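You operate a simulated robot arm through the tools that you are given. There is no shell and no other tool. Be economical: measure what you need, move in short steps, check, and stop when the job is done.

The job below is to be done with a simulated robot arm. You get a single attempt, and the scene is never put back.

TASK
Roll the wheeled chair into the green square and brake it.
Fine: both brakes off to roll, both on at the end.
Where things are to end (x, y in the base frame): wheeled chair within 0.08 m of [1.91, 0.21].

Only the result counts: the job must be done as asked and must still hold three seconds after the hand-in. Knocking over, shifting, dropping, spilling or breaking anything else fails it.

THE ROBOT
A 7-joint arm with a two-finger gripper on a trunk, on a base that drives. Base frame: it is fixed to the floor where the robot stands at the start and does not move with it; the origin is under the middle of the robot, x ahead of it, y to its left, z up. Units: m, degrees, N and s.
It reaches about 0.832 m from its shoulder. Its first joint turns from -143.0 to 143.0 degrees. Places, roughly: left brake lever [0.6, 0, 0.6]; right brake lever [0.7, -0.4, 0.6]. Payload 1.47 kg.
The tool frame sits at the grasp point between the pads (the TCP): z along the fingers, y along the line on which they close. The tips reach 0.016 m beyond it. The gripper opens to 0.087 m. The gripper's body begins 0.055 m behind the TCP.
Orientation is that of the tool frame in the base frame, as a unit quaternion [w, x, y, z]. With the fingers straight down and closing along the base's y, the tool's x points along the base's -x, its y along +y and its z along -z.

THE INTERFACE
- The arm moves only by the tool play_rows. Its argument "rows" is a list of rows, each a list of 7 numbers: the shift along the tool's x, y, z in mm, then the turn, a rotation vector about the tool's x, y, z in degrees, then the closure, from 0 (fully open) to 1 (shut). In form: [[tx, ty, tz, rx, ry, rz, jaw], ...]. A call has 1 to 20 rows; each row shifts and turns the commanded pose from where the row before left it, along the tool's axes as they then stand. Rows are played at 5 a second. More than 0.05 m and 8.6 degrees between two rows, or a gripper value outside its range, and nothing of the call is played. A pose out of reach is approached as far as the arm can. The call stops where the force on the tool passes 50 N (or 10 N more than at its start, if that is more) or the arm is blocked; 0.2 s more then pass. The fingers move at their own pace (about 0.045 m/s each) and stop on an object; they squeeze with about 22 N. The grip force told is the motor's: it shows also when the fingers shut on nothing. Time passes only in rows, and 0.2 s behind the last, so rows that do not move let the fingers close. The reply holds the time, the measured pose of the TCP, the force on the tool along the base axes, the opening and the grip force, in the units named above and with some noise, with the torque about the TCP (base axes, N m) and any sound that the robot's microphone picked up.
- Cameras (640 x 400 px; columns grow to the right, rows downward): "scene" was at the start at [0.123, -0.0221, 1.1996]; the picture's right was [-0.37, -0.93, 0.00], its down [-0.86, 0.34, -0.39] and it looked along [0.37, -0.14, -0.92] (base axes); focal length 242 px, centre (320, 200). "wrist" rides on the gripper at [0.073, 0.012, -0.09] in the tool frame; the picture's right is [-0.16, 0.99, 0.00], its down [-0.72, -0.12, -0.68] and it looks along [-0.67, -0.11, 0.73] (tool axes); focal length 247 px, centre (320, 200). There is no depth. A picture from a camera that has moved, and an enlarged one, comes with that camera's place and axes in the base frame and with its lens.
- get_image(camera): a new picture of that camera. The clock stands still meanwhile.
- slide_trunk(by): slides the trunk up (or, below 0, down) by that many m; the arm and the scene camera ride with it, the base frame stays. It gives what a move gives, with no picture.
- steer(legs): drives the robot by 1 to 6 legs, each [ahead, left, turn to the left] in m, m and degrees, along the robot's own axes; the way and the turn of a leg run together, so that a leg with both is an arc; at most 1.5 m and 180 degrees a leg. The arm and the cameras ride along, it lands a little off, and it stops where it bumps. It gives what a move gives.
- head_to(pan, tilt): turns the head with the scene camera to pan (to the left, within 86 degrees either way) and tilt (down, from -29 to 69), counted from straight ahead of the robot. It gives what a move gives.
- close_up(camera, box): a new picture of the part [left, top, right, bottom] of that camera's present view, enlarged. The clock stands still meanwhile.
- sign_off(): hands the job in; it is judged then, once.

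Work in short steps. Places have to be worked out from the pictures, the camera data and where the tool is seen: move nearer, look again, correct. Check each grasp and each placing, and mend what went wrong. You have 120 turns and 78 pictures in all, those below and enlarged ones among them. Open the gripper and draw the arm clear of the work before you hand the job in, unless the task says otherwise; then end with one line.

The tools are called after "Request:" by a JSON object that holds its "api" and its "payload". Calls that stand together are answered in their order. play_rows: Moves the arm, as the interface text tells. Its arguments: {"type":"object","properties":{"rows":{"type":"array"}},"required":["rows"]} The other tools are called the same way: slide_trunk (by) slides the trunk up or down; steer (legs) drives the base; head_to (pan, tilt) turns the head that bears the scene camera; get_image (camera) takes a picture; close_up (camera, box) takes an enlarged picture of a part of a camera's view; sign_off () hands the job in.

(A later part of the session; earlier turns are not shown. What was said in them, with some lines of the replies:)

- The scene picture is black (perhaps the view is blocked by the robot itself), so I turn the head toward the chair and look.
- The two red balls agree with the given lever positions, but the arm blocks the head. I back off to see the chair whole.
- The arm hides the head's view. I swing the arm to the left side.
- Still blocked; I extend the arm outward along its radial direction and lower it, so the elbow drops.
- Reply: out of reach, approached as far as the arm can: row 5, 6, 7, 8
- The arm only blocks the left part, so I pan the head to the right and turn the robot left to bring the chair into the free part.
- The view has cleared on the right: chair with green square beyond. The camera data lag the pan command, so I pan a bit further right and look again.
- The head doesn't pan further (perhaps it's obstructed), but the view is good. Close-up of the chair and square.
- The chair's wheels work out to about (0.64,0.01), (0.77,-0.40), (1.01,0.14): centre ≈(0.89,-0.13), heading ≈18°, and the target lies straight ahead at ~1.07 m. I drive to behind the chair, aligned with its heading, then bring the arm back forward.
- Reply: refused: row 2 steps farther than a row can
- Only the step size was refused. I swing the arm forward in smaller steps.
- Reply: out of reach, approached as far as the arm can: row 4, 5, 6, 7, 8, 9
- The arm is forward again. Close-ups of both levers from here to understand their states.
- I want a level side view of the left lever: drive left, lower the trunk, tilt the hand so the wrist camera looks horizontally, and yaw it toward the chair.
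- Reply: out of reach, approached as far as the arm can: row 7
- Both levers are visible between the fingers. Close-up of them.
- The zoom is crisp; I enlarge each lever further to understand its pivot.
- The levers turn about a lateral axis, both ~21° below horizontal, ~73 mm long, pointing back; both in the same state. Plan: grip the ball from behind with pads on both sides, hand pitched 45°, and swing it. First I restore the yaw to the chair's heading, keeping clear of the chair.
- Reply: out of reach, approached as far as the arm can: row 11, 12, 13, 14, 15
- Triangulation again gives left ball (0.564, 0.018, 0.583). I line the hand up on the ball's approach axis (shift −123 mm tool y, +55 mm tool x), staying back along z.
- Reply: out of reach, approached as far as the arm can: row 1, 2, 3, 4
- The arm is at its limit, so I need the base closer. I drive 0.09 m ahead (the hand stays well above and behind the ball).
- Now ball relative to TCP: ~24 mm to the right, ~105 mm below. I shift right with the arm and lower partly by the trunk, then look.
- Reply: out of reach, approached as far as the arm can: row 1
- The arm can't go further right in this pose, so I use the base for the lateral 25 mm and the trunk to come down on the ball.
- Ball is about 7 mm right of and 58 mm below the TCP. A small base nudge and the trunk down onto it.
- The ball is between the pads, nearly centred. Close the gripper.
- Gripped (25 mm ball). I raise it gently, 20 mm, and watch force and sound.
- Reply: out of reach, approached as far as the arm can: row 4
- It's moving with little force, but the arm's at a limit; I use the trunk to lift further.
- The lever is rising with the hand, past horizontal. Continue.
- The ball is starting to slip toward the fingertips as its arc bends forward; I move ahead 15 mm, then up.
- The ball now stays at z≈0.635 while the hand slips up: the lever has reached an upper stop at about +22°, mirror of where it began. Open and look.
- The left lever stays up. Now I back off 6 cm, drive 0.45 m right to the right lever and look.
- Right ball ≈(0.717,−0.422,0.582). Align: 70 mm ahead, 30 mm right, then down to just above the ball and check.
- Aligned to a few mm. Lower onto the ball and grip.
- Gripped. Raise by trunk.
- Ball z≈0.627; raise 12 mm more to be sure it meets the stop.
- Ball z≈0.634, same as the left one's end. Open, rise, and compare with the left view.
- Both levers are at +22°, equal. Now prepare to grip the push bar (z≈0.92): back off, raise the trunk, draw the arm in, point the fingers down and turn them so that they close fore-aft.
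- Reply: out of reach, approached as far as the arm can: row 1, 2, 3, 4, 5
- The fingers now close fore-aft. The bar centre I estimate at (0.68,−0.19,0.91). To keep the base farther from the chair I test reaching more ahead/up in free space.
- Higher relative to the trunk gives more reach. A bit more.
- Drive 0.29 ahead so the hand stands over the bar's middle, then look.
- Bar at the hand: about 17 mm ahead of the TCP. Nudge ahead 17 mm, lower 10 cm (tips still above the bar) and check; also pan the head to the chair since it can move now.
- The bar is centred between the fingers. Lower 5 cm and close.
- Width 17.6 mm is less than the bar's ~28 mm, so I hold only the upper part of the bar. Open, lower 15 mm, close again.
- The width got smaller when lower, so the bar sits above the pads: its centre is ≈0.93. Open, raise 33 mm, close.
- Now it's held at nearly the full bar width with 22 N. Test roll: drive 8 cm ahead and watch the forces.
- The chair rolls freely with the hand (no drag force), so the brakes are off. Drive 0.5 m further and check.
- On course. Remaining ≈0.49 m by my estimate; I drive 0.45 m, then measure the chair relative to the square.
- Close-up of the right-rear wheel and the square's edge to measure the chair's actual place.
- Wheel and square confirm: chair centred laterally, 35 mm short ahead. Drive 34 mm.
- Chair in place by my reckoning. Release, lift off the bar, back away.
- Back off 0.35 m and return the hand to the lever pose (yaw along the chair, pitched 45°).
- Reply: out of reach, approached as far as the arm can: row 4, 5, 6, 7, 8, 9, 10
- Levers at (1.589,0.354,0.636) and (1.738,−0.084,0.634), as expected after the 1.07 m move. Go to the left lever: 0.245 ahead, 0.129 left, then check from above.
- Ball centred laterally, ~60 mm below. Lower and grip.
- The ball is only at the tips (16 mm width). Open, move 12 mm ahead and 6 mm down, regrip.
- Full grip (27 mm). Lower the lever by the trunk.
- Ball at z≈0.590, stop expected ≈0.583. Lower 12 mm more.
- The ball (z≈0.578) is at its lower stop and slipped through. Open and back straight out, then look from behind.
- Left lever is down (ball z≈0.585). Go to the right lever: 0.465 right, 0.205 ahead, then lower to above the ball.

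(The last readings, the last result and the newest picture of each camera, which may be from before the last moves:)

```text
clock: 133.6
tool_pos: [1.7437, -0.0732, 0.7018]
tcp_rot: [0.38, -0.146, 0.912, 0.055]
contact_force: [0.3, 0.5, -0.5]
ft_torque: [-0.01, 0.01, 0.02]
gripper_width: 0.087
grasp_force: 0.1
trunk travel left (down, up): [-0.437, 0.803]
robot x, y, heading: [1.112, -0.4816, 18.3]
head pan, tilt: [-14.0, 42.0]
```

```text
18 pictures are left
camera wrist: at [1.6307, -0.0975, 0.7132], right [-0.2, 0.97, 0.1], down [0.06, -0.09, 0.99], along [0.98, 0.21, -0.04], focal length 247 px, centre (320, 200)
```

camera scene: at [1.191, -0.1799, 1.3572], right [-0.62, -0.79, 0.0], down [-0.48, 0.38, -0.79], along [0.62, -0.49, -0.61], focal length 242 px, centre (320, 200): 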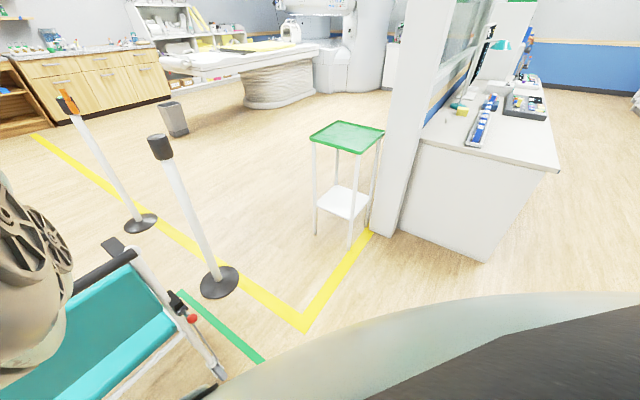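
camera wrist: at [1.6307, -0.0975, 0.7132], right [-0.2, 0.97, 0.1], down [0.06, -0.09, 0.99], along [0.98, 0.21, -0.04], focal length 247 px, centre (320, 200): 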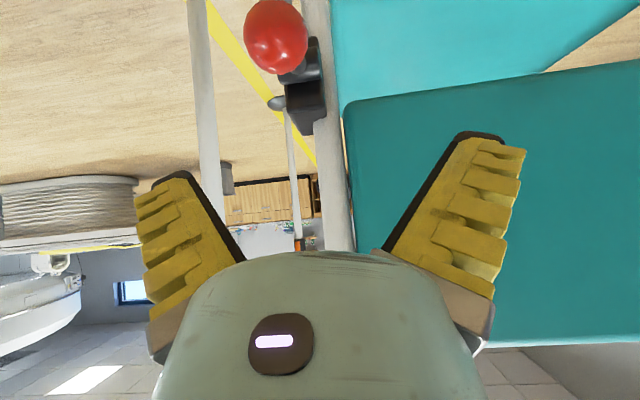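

Shift 14 mm right, then lower 66 mm and grip.

Request:
{"api": "steer", "payload": {"legs": [[0, -0.014, 0]]}}

Request:
{"api": "slide_trunk", "payload": {"by": -0.065}}

Request:
{"api": "get_image", "payload": {"camera": "wrist"}}

```text
clock: 134.4
tool_pos: [1.7473, -0.0867, 0.702]
tcp_rot: [0.38, -0.146, 0.911, 0.056]
contact_force: [-0.4, 0.4, -0.5]
ft_torque: [0.03, -0.02, 0.01]
gripper_width: 0.087
grasp_force: 0.1
trunk travel left (down, up): [-0.437, 0.803]
robot x, y, heading: [1.1197, -0.491, 18.4]
head pan, tilt: [-14.0, 42.0]
```

```text
clock: 135.4
tool_pos: [1.7488, -0.0864, 0.6361]
tcp_rot: [0.38, -0.147, 0.912, 0.056]
contact_force: [-0.8, -0.2, -0.3]
ft_torque: [-0.02, 0.02, -0.02]
gripper_width: 0.087
grasp_force: 0.0
trunk travel left (down, up): [-0.372, 0.868]
robot x, y, heading: [1.1181, -0.4892, 18.4]
head pan, tilt: [-14.0, 42.0]
```

```text
17 pictures are left
camera wrist: at [1.635, -0.1104, 0.6482], right [-0.2, 0.97, 0.1], down [0.06, -0.09, 0.99], along [0.98, 0.21, -0.04], focal length 247 px, centre (320, 200)
```

wrist: 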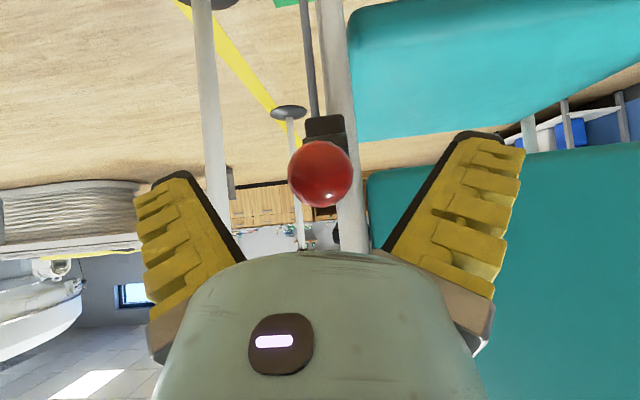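

Centred. Grip and lower the lever.

Request:
{"api": "play_rows", "payload": {"rows": [[0, 0, 0, 0, 0, 0, 0.5], [0, 0, 0, 0, 0, 0, 0.7], [0, 0, 0, 0, 0, 0, 0.9], [0, 0, 0, 0, 0, 0, 0.9], [0, 0, 0, 0, 0, 0, 0.9], [0, 0, 0, 0, 0, 0, 0.9]]}}

Request:
{"api": "slide_trunk", "payload": {"by": -0.03}}

Request:
{"api": "slide_trunk", "payload": {"by": -0.035}}

Request:
{"api": "get_image", "payload": {"camera": "wrist"}}

```text
clock: 136.8
tool_pos: [1.7478, -0.0853, 0.6376]
tcp_rot: [0.38, -0.147, 0.912, 0.057]
contact_force: [-1.0, 2.5, -0.1]
ft_torque: [-0.01, -0.02, 0.0]
gripper_width: 0.0262
grasp_force: 22.1
trunk travel left (down, up): [-0.372, 0.868]
robot x, y, heading: [1.1181, -0.4921, 18.6]
head pan, tilt: [-14.0, 42.0]
```

```text
clock: 137.6
tool_pos: [1.7477, -0.0863, 0.6072]
tcp_rot: [0.38, -0.146, 0.912, 0.056]
contact_force: [-0.6, 1.1, -0.7]
ft_torque: [-0.01, -0.03, -0.01]
gripper_width: 0.0165
grasp_force: 5.4
trunk travel left (down, up): [-0.342, 0.898]
robot x, y, heading: [1.1177, -0.4924, 18.5]
head pan, tilt: [-14.0, 42.0]
```

```text
clock: 138.3
tool_pos: [1.7474, -0.0879, 0.5723]
tcp_rot: [0.38, -0.147, 0.911, 0.055]
contact_force: [-0.1, -0.5, 0.7]
ft_torque: [-0.01, 0.02, 0.04]
gripper_width: 0.016
grasp_force: 5.4
trunk travel left (down, up): [-0.307, 0.933]
robot x, y, heading: [1.1197, -0.4929, 18.4]
head pan, tilt: [-14.0, 42.0]
```

```text
16 pictures are left
camera wrist: at [1.6351, -0.1105, 0.5832], right [-0.2, 0.97, 0.1], down [0.06, -0.09, 0.99], along [0.98, 0.21, -0.04], focal length 247 px, centre (320, 200)
```

wrist: 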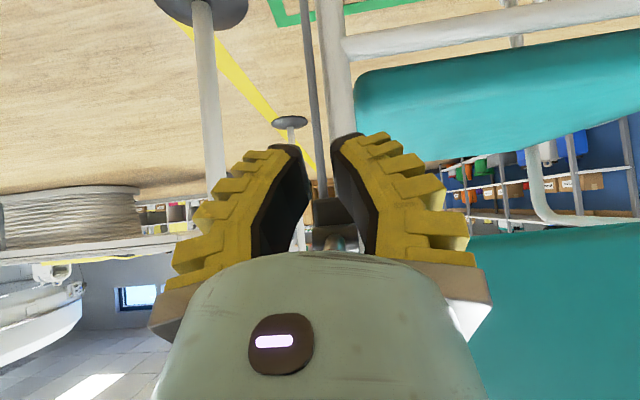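

It slipped out of the grip early (0.9 closure equals 16 mm). I'll instead press the lever down from above with closed fingers: open, back out, raise, close.

Request:
{"api": "play_rows", "payload": {"rows": [[0, 0, 0, 0, 0, 0, 0], [0, 0, 0, 0, 0, 0, 0], [0, 0, 0, 0, 0, 0, 0], [0, 0, 0, 0, 0, 0, 0]]}}

Request:
{"api": "steer", "payload": {"legs": [[-0.15, 0, 0]]}}

Request:
{"api": "slide_trunk", "payload": {"by": 0.14}}

Request:
{"api": "play_rows", "payload": {"rows": [[0, 0, 0, 0, 0, 0, 0.5], [0, 0, 0, 0, 0, 0, 1], [0, 0, 0, 0, 0, 0, 1], [0, 0, 0, 0, 0, 0, 1], [0, 0, 0, 0, 0, 0, 1]]}}

Request:
{"api": "get_image", "payload": {"camera": "wrist"}}

```text
clock: 139.3
tool_pos: [1.7476, -0.0867, 0.5722]
tcp_rot: [0.381, -0.147, 0.911, 0.056]
contact_force: [0.3, -0.2, 0.6]
ft_torque: [0.0, -0.01, -0.02]
gripper_width: 0.0871
grasp_force: 0.1
trunk travel left (down, up): [-0.307, 0.933]
robot x, y, heading: [1.1194, -0.4923, 18.3]
head pan, tilt: [-14.0, 42.0]
```

```text
clock: 140.7
tool_pos: [1.609, -0.134, 0.5711]
tcp_rot: [0.38, -0.145, 0.912, 0.055]
contact_force: [0.4, -0.2, -1.5]
ft_torque: [0.04, -0.02, 0.01]
gripper_width: 0.087
grasp_force: 0.0
trunk travel left (down, up): [-0.307, 0.933]
robot x, y, heading: [0.9782, -0.5377, 18.6]
head pan, tilt: [-14.0, 42.0]
```

```text
clock: 142.4
tool_pos: [1.6084, -0.1365, 0.7123]
tcp_rot: [0.38, -0.145, 0.912, 0.055]
contact_force: [-0.4, -1.2, -0.9]
ft_torque: [0.02, 0.03, 0.01]
gripper_width: 0.0869
grasp_force: 0.0
trunk travel left (down, up): [-0.447, 0.793]
robot x, y, heading: [0.9782, -0.5416, 18.1]
head pan, tilt: [-14.0, 42.0]
```

```text
clock: 143.6
tool_pos: [1.6091, -0.1368, 0.7124]
tcp_rot: [0.381, -0.146, 0.911, 0.056]
contact_force: [-0.6, 0.1, 0.3]
ft_torque: [0.02, -0.02, 0.01]
gripper_width: 0.0
grasp_force: 11.2
trunk travel left (down, up): [-0.447, 0.793]
robot x, y, heading: [0.9788, -0.5387, 18.3]
head pan, tilt: [-14.0, 42.0]
```

```text
15 pictures are left
camera wrist: at [1.4961, -0.1586, 0.723], right [-0.2, 0.97, 0.1], down [0.06, -0.09, 0.99], along [0.98, 0.2, -0.04], focal length 247 px, centre (320, 200)
```

wrist: 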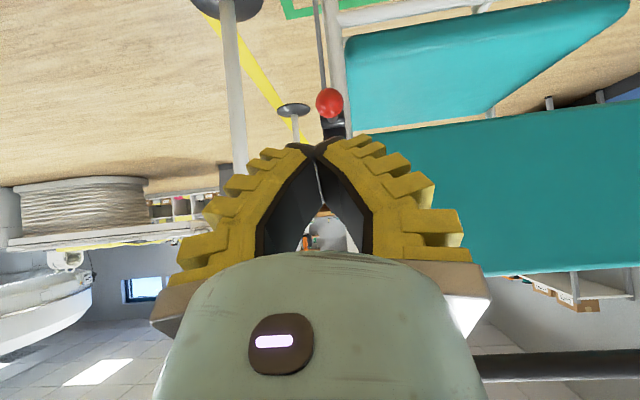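

The right lever is at about horizontal now (levers stay where left). I drive over the ball with closed fingers and press down in steps.

Request:
{"api": "steer", "payload": {"legs": [[0.146, 0.006, 0]]}}

Request:
{"api": "slide_trunk", "payload": {"by": -0.05}}

Request:
{"api": "get_image", "payload": {"camera": "wrist"}}

```text
clock: 144.9
tool_pos: [1.7482, -0.0814, 0.7123]
tcp_rot: [0.381, -0.147, 0.911, 0.057]
contact_force: [0.9, -0.2, 0.3]
ft_torque: [-0.02, 0.02, -0.03]
gripper_width: 0.0
grasp_force: 21.8
trunk travel left (down, up): [-0.447, 0.793]
robot x, y, heading: [1.1136, -0.488, 18.3]
head pan, tilt: [-14.0, 42.0]
```

```text
clock: 145.9
tool_pos: [1.7479, -0.0823, 0.6619]
tcp_rot: [0.381, -0.146, 0.911, 0.056]
contact_force: [-0.8, -0.8, 1.0]
ft_torque: [-0.02, 0.01, 0.01]
gripper_width: 0.0
grasp_force: 22.6
trunk travel left (down, up): [-0.397, 0.843]
robot x, y, heading: [1.1169, -0.487, 18.3]
head pan, tilt: [-14.0, 42.0]
```

```text
14 pictures are left
camera wrist: at [1.6353, -0.105, 0.6733], right [-0.2, 0.97, 0.1], down [0.06, -0.09, 0.99], along [0.98, 0.2, -0.04], focal length 247 px, centre (320, 200)
```

wrist: 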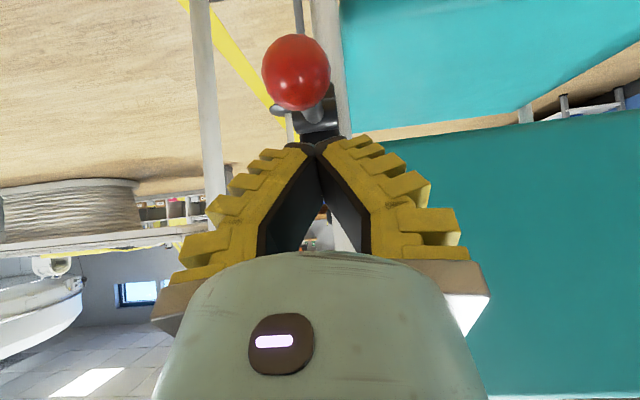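

Shift 8 mm right to centre on the ball, then press down.

Request:
{"api": "steer", "payload": {"legs": [[-0.003, -0.008, 0]]}}

Request:
{"api": "slide_trunk", "payload": {"by": -0.02}}

Request:
{"api": "slide_trunk", "payload": {"by": -0.015}}

Request:
{"api": "get_image", "payload": {"camera": "wrist"}}

```text
clock: 146.6
tool_pos: [1.7475, -0.0905, 0.6627]
tcp_rot: [0.38, -0.146, 0.911, 0.057]
contact_force: [0.6, 0.7, -0.2]
ft_torque: [0.02, -0.02, -0.01]
gripper_width: 0.0
grasp_force: 21.8
trunk travel left (down, up): [-0.397, 0.843]
robot x, y, heading: [1.1145, -0.4932, 18.3]
head pan, tilt: [-14.0, 42.0]
```

```text
clock: 147.3
tool_pos: [1.747, -0.0905, 0.6416]
tcp_rot: [0.38, -0.146, 0.912, 0.056]
contact_force: [0.1, -0.5, -0.2]
ft_torque: [-0.01, 0.02, -0.06]
gripper_width: 0.0
grasp_force: 22.1
trunk travel left (down, up): [-0.377, 0.863]
robot x, y, heading: [1.1156, -0.4967, 18.6]
head pan, tilt: [-14.0, 42.0]
```

```text
clock: 147.9
tool_pos: [1.7479, -0.0909, 0.6275]
tcp_rot: [0.38, -0.146, 0.911, 0.057]
contact_force: [0.3, -0.5, 1.0]
ft_torque: [0.01, 0.02, -0.01]
gripper_width: 0.0001
grasp_force: 21.9
trunk travel left (down, up): [-0.362, 0.878]
robot x, y, heading: [1.1194, -0.4928, 18.3]
head pan, tilt: [-14.0, 42.0]
```

```text
13 pictures are left
camera wrist: at [1.6348, -0.1138, 0.638], right [-0.2, 0.97, 0.1], down [0.06, -0.09, 0.99], along [0.98, 0.2, -0.04], focal length 247 px, centre (320, 200)
```

wrist: 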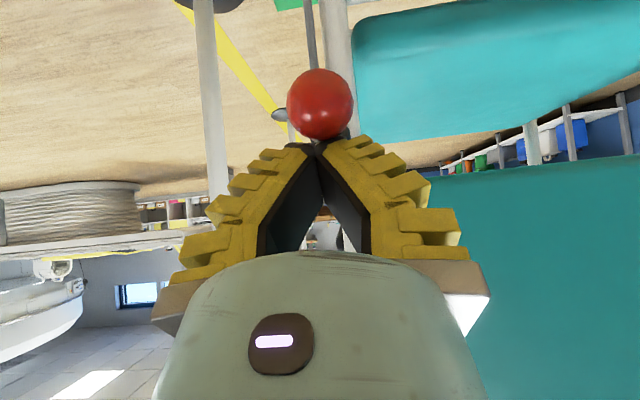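

The ball is going down (z≈0.594) with the finger. Continue in small steps until the stop is felt.

Request:
{"api": "slide_trunk", "payload": {"by": -0.01}}

Request:
{"api": "slide_trunk", "payload": {"by": -0.008}}

Request:
{"api": "get_image", "payload": {"camera": "wrist"}}

```text
clock: 148.5
tool_pos: [1.7469, -0.0907, 0.6171]
tcp_rot: [0.38, -0.146, 0.912, 0.056]
contact_force: [0.0, 0.7, 0.1]
ft_torque: [0.03, -0.02, 0.04]
gripper_width: 0.0
grasp_force: 21.7
trunk travel left (down, up): [-0.352, 0.888]
robot x, y, heading: [1.1165, -0.4926, 18.4]
head pan, tilt: [-14.0, 42.0]
```

```text
clock: 149.1
tool_pos: [1.7488, -0.0884, 0.61]
tcp_rot: [0.383, -0.146, 0.911, 0.056]
contact_force: [-0.4, 0.8, 9.6]
ft_torque: [0.06, 0.04, 0.0]
gripper_width: 0.0
grasp_force: 21.9
trunk travel left (down, up): [-0.344, 0.896]
robot x, y, heading: [1.1158, -0.4945, 18.5]
head pan, tilt: [-14.0, 42.0]
```

```text
12 pictures are left
camera wrist: at [1.6366, -0.112, 0.6216], right [-0.2, 0.97, 0.1], down [0.06, -0.1, 0.99], along [0.98, 0.21, -0.03], focal length 247 px, centre (320, 200)
```

wrist: 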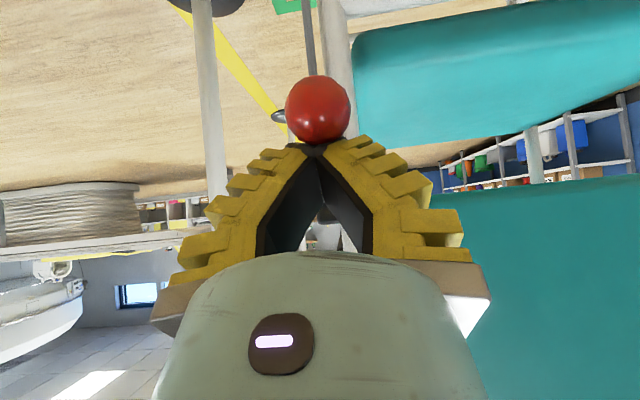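

Contact 9.6 N with ball z≈0.58. Press a few mm more to confirm a hard stop.

Request:
{"api": "slide_trunk", "payload": {"by": -0.005}}

Request:
{"api": "slide_trunk", "payload": {"by": -0.004}}

Request:
{"api": "get_image", "payload": {"camera": "wrist"}}

```text
clock: 149.6
tool_pos: [1.7518, -0.0854, 0.6087]
tcp_rot: [0.384, -0.145, 0.91, 0.058]
contact_force: [1.0, 3.8, 23.1]
ft_torque: [0.14, 0.16, 0.01]
gripper_width: 0.0
grasp_force: 22.0
trunk travel left (down, up): [-0.339, 0.901]
robot x, y, heading: [1.1152, -0.496, 18.4]
head pan, tilt: [-14.0, 42.0]
```

```text
clock: 150.1
tool_pos: [1.7545, -0.0835, 0.6071]
tcp_rot: [0.385, -0.145, 0.91, 0.058]
contact_force: [2.1, 7.0, 35.0]
ft_torque: [0.13, 0.25, -0.02]
gripper_width: 0.0059
grasp_force: 21.9
trunk travel left (down, up): [-0.335, 0.905]
robot x, y, heading: [1.1178, -0.4963, 18.3]
head pan, tilt: [-14.0, 42.0]
```

```text
11 pictures are left
camera wrist: at [1.6423, -0.1071, 0.6165], right [-0.2, 0.97, 0.11], down [0.05, -0.1, 0.99], along [0.98, 0.21, -0.03], focal length 247 px, centre (320, 200)
```

wrist: 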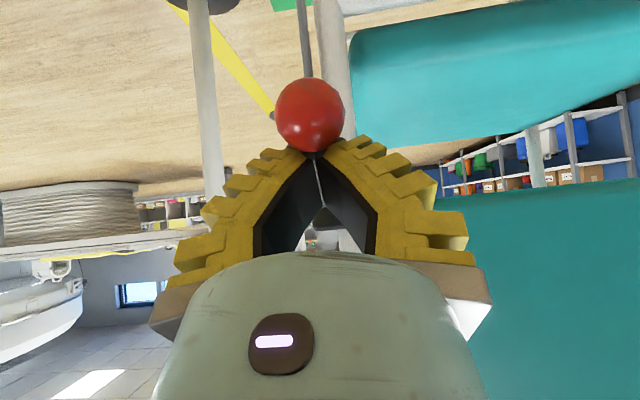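

Hard stop (35 N, barely moving). Raise off, back away and view both levers.

Request:
{"api": "slide_trunk", "payload": {"by": 0.15}}

Request:
{"api": "steer", "payload": {"legs": [[-0.3, 0.2, 0]]}}

Request:
{"api": "get_image", "payload": {"camera": "wrist"}}

```text
clock: 151.9
tool_pos: [1.747, -0.091, 0.7512]
tcp_rot: [0.38, -0.146, 0.912, 0.056]
contact_force: [-0.4, -0.3, 0.4]
ft_torque: [0.05, -0.04, 0.01]
gripper_width: 0.0
grasp_force: 21.9
trunk travel left (down, up): [-0.485, 0.755]
robot x, y, heading: [1.1166, -0.4931, 18.5]
head pan, tilt: [-14.0, 42.0]
```

```text
clock: 154.2
tool_pos: [1.3969, 0.0005, 0.7491]
tcp_rot: [0.381, -0.145, 0.912, 0.055]
contact_force: [0.0, 0.2, 0.1]
ft_torque: [-0.02, 0.01, 0.01]
gripper_width: 0.0002
grasp_force: 21.8
trunk travel left (down, up): [-0.485, 0.755]
robot x, y, heading: [0.764, -0.403, 18.2]
head pan, tilt: [-14.0, 42.0]
```

```text
10 pictures are left
camera wrist: at [1.2852, -0.0225, 0.7609], right [-0.2, 0.98, 0.1], down [0.06, -0.09, 0.99], along [0.98, 0.2, -0.04], focal length 247 px, centre (320, 200)
```

wrist: 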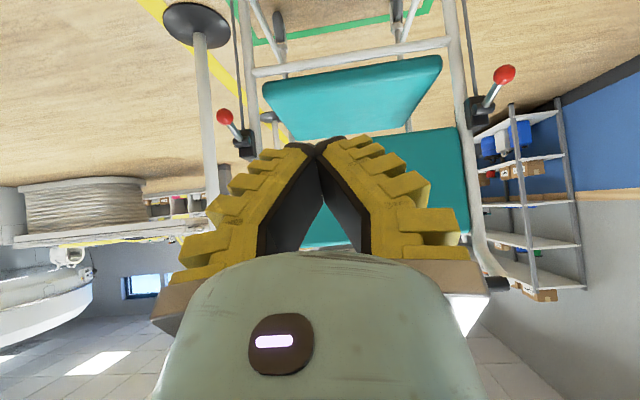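

Both balls are now at z≈0.58, as at the start. Close-ups to compare angles exactly.

Request:
{"api": "close_up", "payload": {"camera": "wrist", "box": [450, 55, 530, 135]}}

Request:
{"api": "close_up", "payload": {"camera": "wrist", "box": [200, 95, 280, 165]}}

```text
5.00 times, centred on (490, 95) of wrist
camera zoom: at [1.2852, -0.0225, 0.7609], right [-0.2, 0.98, 0.1], down [0.06, -0.09, 0.99], along [0.98, 0.2, -0.04], focal length 1235 px, centre (-530, 725)
```

zoom: 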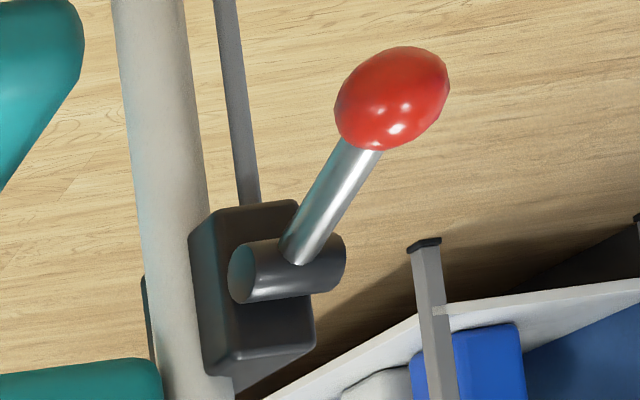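

```text
5.71 times, centred on (240, 130) of wrist
camera zoom: at [1.2852, -0.0225, 0.7609], right [-0.2, 0.98, 0.1], down [0.06, -0.09, 0.99], along [0.98, 0.2, -0.04], focal length 1411 px, centre (777, 600)
```

zoom: 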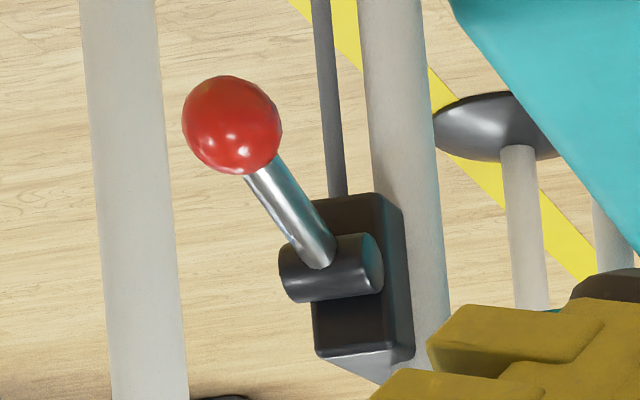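

Both levers at the same braked angle (~23° down). Chair centre by shift of the levers ≈(1.915, 0.206). Open the gripper, back well clear and take one last look.

Request:
{"api": "steer", "payload": {"legs": [[-0.35, 0, 0]]}}

Request:
{"api": "play_rows", "payload": {"rows": [[0, 0, 0, 0, 0, 0, 0], [0, 0, 0, 0, 0, 0, 0], [0, 0, 0, 0, 0, 0, 0], [0, 0, 0, 0, 0, 0, 0], [0, 0, 0, 0, 0, 0, 0]]}}

Request:
{"api": "get_image", "payload": {"camera": "wrist"}}

```text
clock: 156.4
tool_pos: [1.0758, -0.1034, 0.7495]
tcp_rot: [0.38, -0.145, 0.912, 0.057]
contact_force: [0.5, 0.1, 0.0]
ft_torque: [0.02, 0.03, -0.03]
gripper_width: 0.0001
grasp_force: 22.2
trunk travel left (down, up): [-0.485, 0.755]
robot x, y, heading: [0.446, -0.51, 18.1]
head pan, tilt: [-14.0, 42.0]
```

```text
clock: 157.6
tool_pos: [1.078, -0.1028, 0.7507]
tcp_rot: [0.38, -0.145, 0.912, 0.056]
contact_force: [-0.1, -0.8, 0.9]
ft_torque: [0.02, 0.02, -0.01]
gripper_width: 0.087
grasp_force: 0.1
trunk travel left (down, up): [-0.485, 0.755]
robot x, y, heading: [0.4448, -0.5065, 18.1]
head pan, tilt: [-14.0, 42.0]
```

```text
7 pictures are left
camera wrist: at [0.9651, -0.1264, 0.7611], right [-0.2, 0.97, 0.1], down [0.06, -0.09, 0.99], along [0.98, 0.2, -0.04], focal length 247 px, centre (320, 200)
```

wrist: 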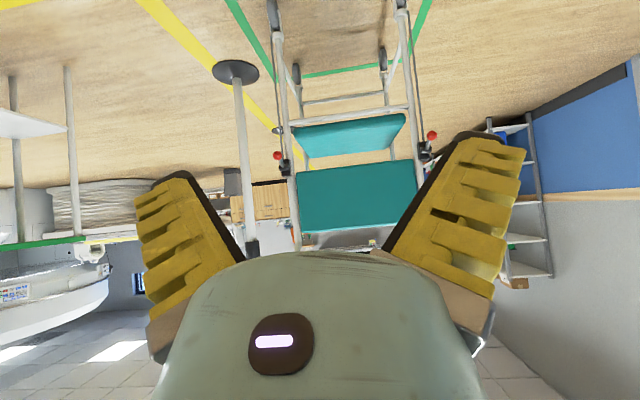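

The chair stands in the square. One close-up to double-check its fore-aft place.

Request:
{"api": "close_up", "payload": {"camera": "wrist", "box": [220, 0, 440, 130]}}

```text
2.91 times, centred on (330, 65) of wrist
camera zoom: at [0.9651, -0.1264, 0.7611], right [-0.2, 0.97, 0.1], down [0.06, -0.09, 0.99], along [0.98, 0.2, -0.04], focal length 718 px, centre (291, 593)
```

zoom: 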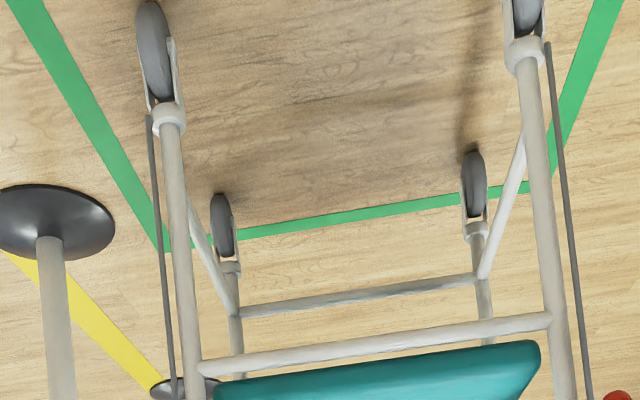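

The front wheels stand about 0.15 m inside the far edge, where a centred chair would show about 0.16 m. So it is centred within about 2 cm, braked, and the arm is clear with the gripper open. I hand in.

Request:
{"api": "sign_off", "payload": {}}

```text
The job is handed in.
```

The chair is in the green square, about 2 cm or less from the target by my measurement. Both brake levers are down in the braked position, the gripper is open and the arm is clear.
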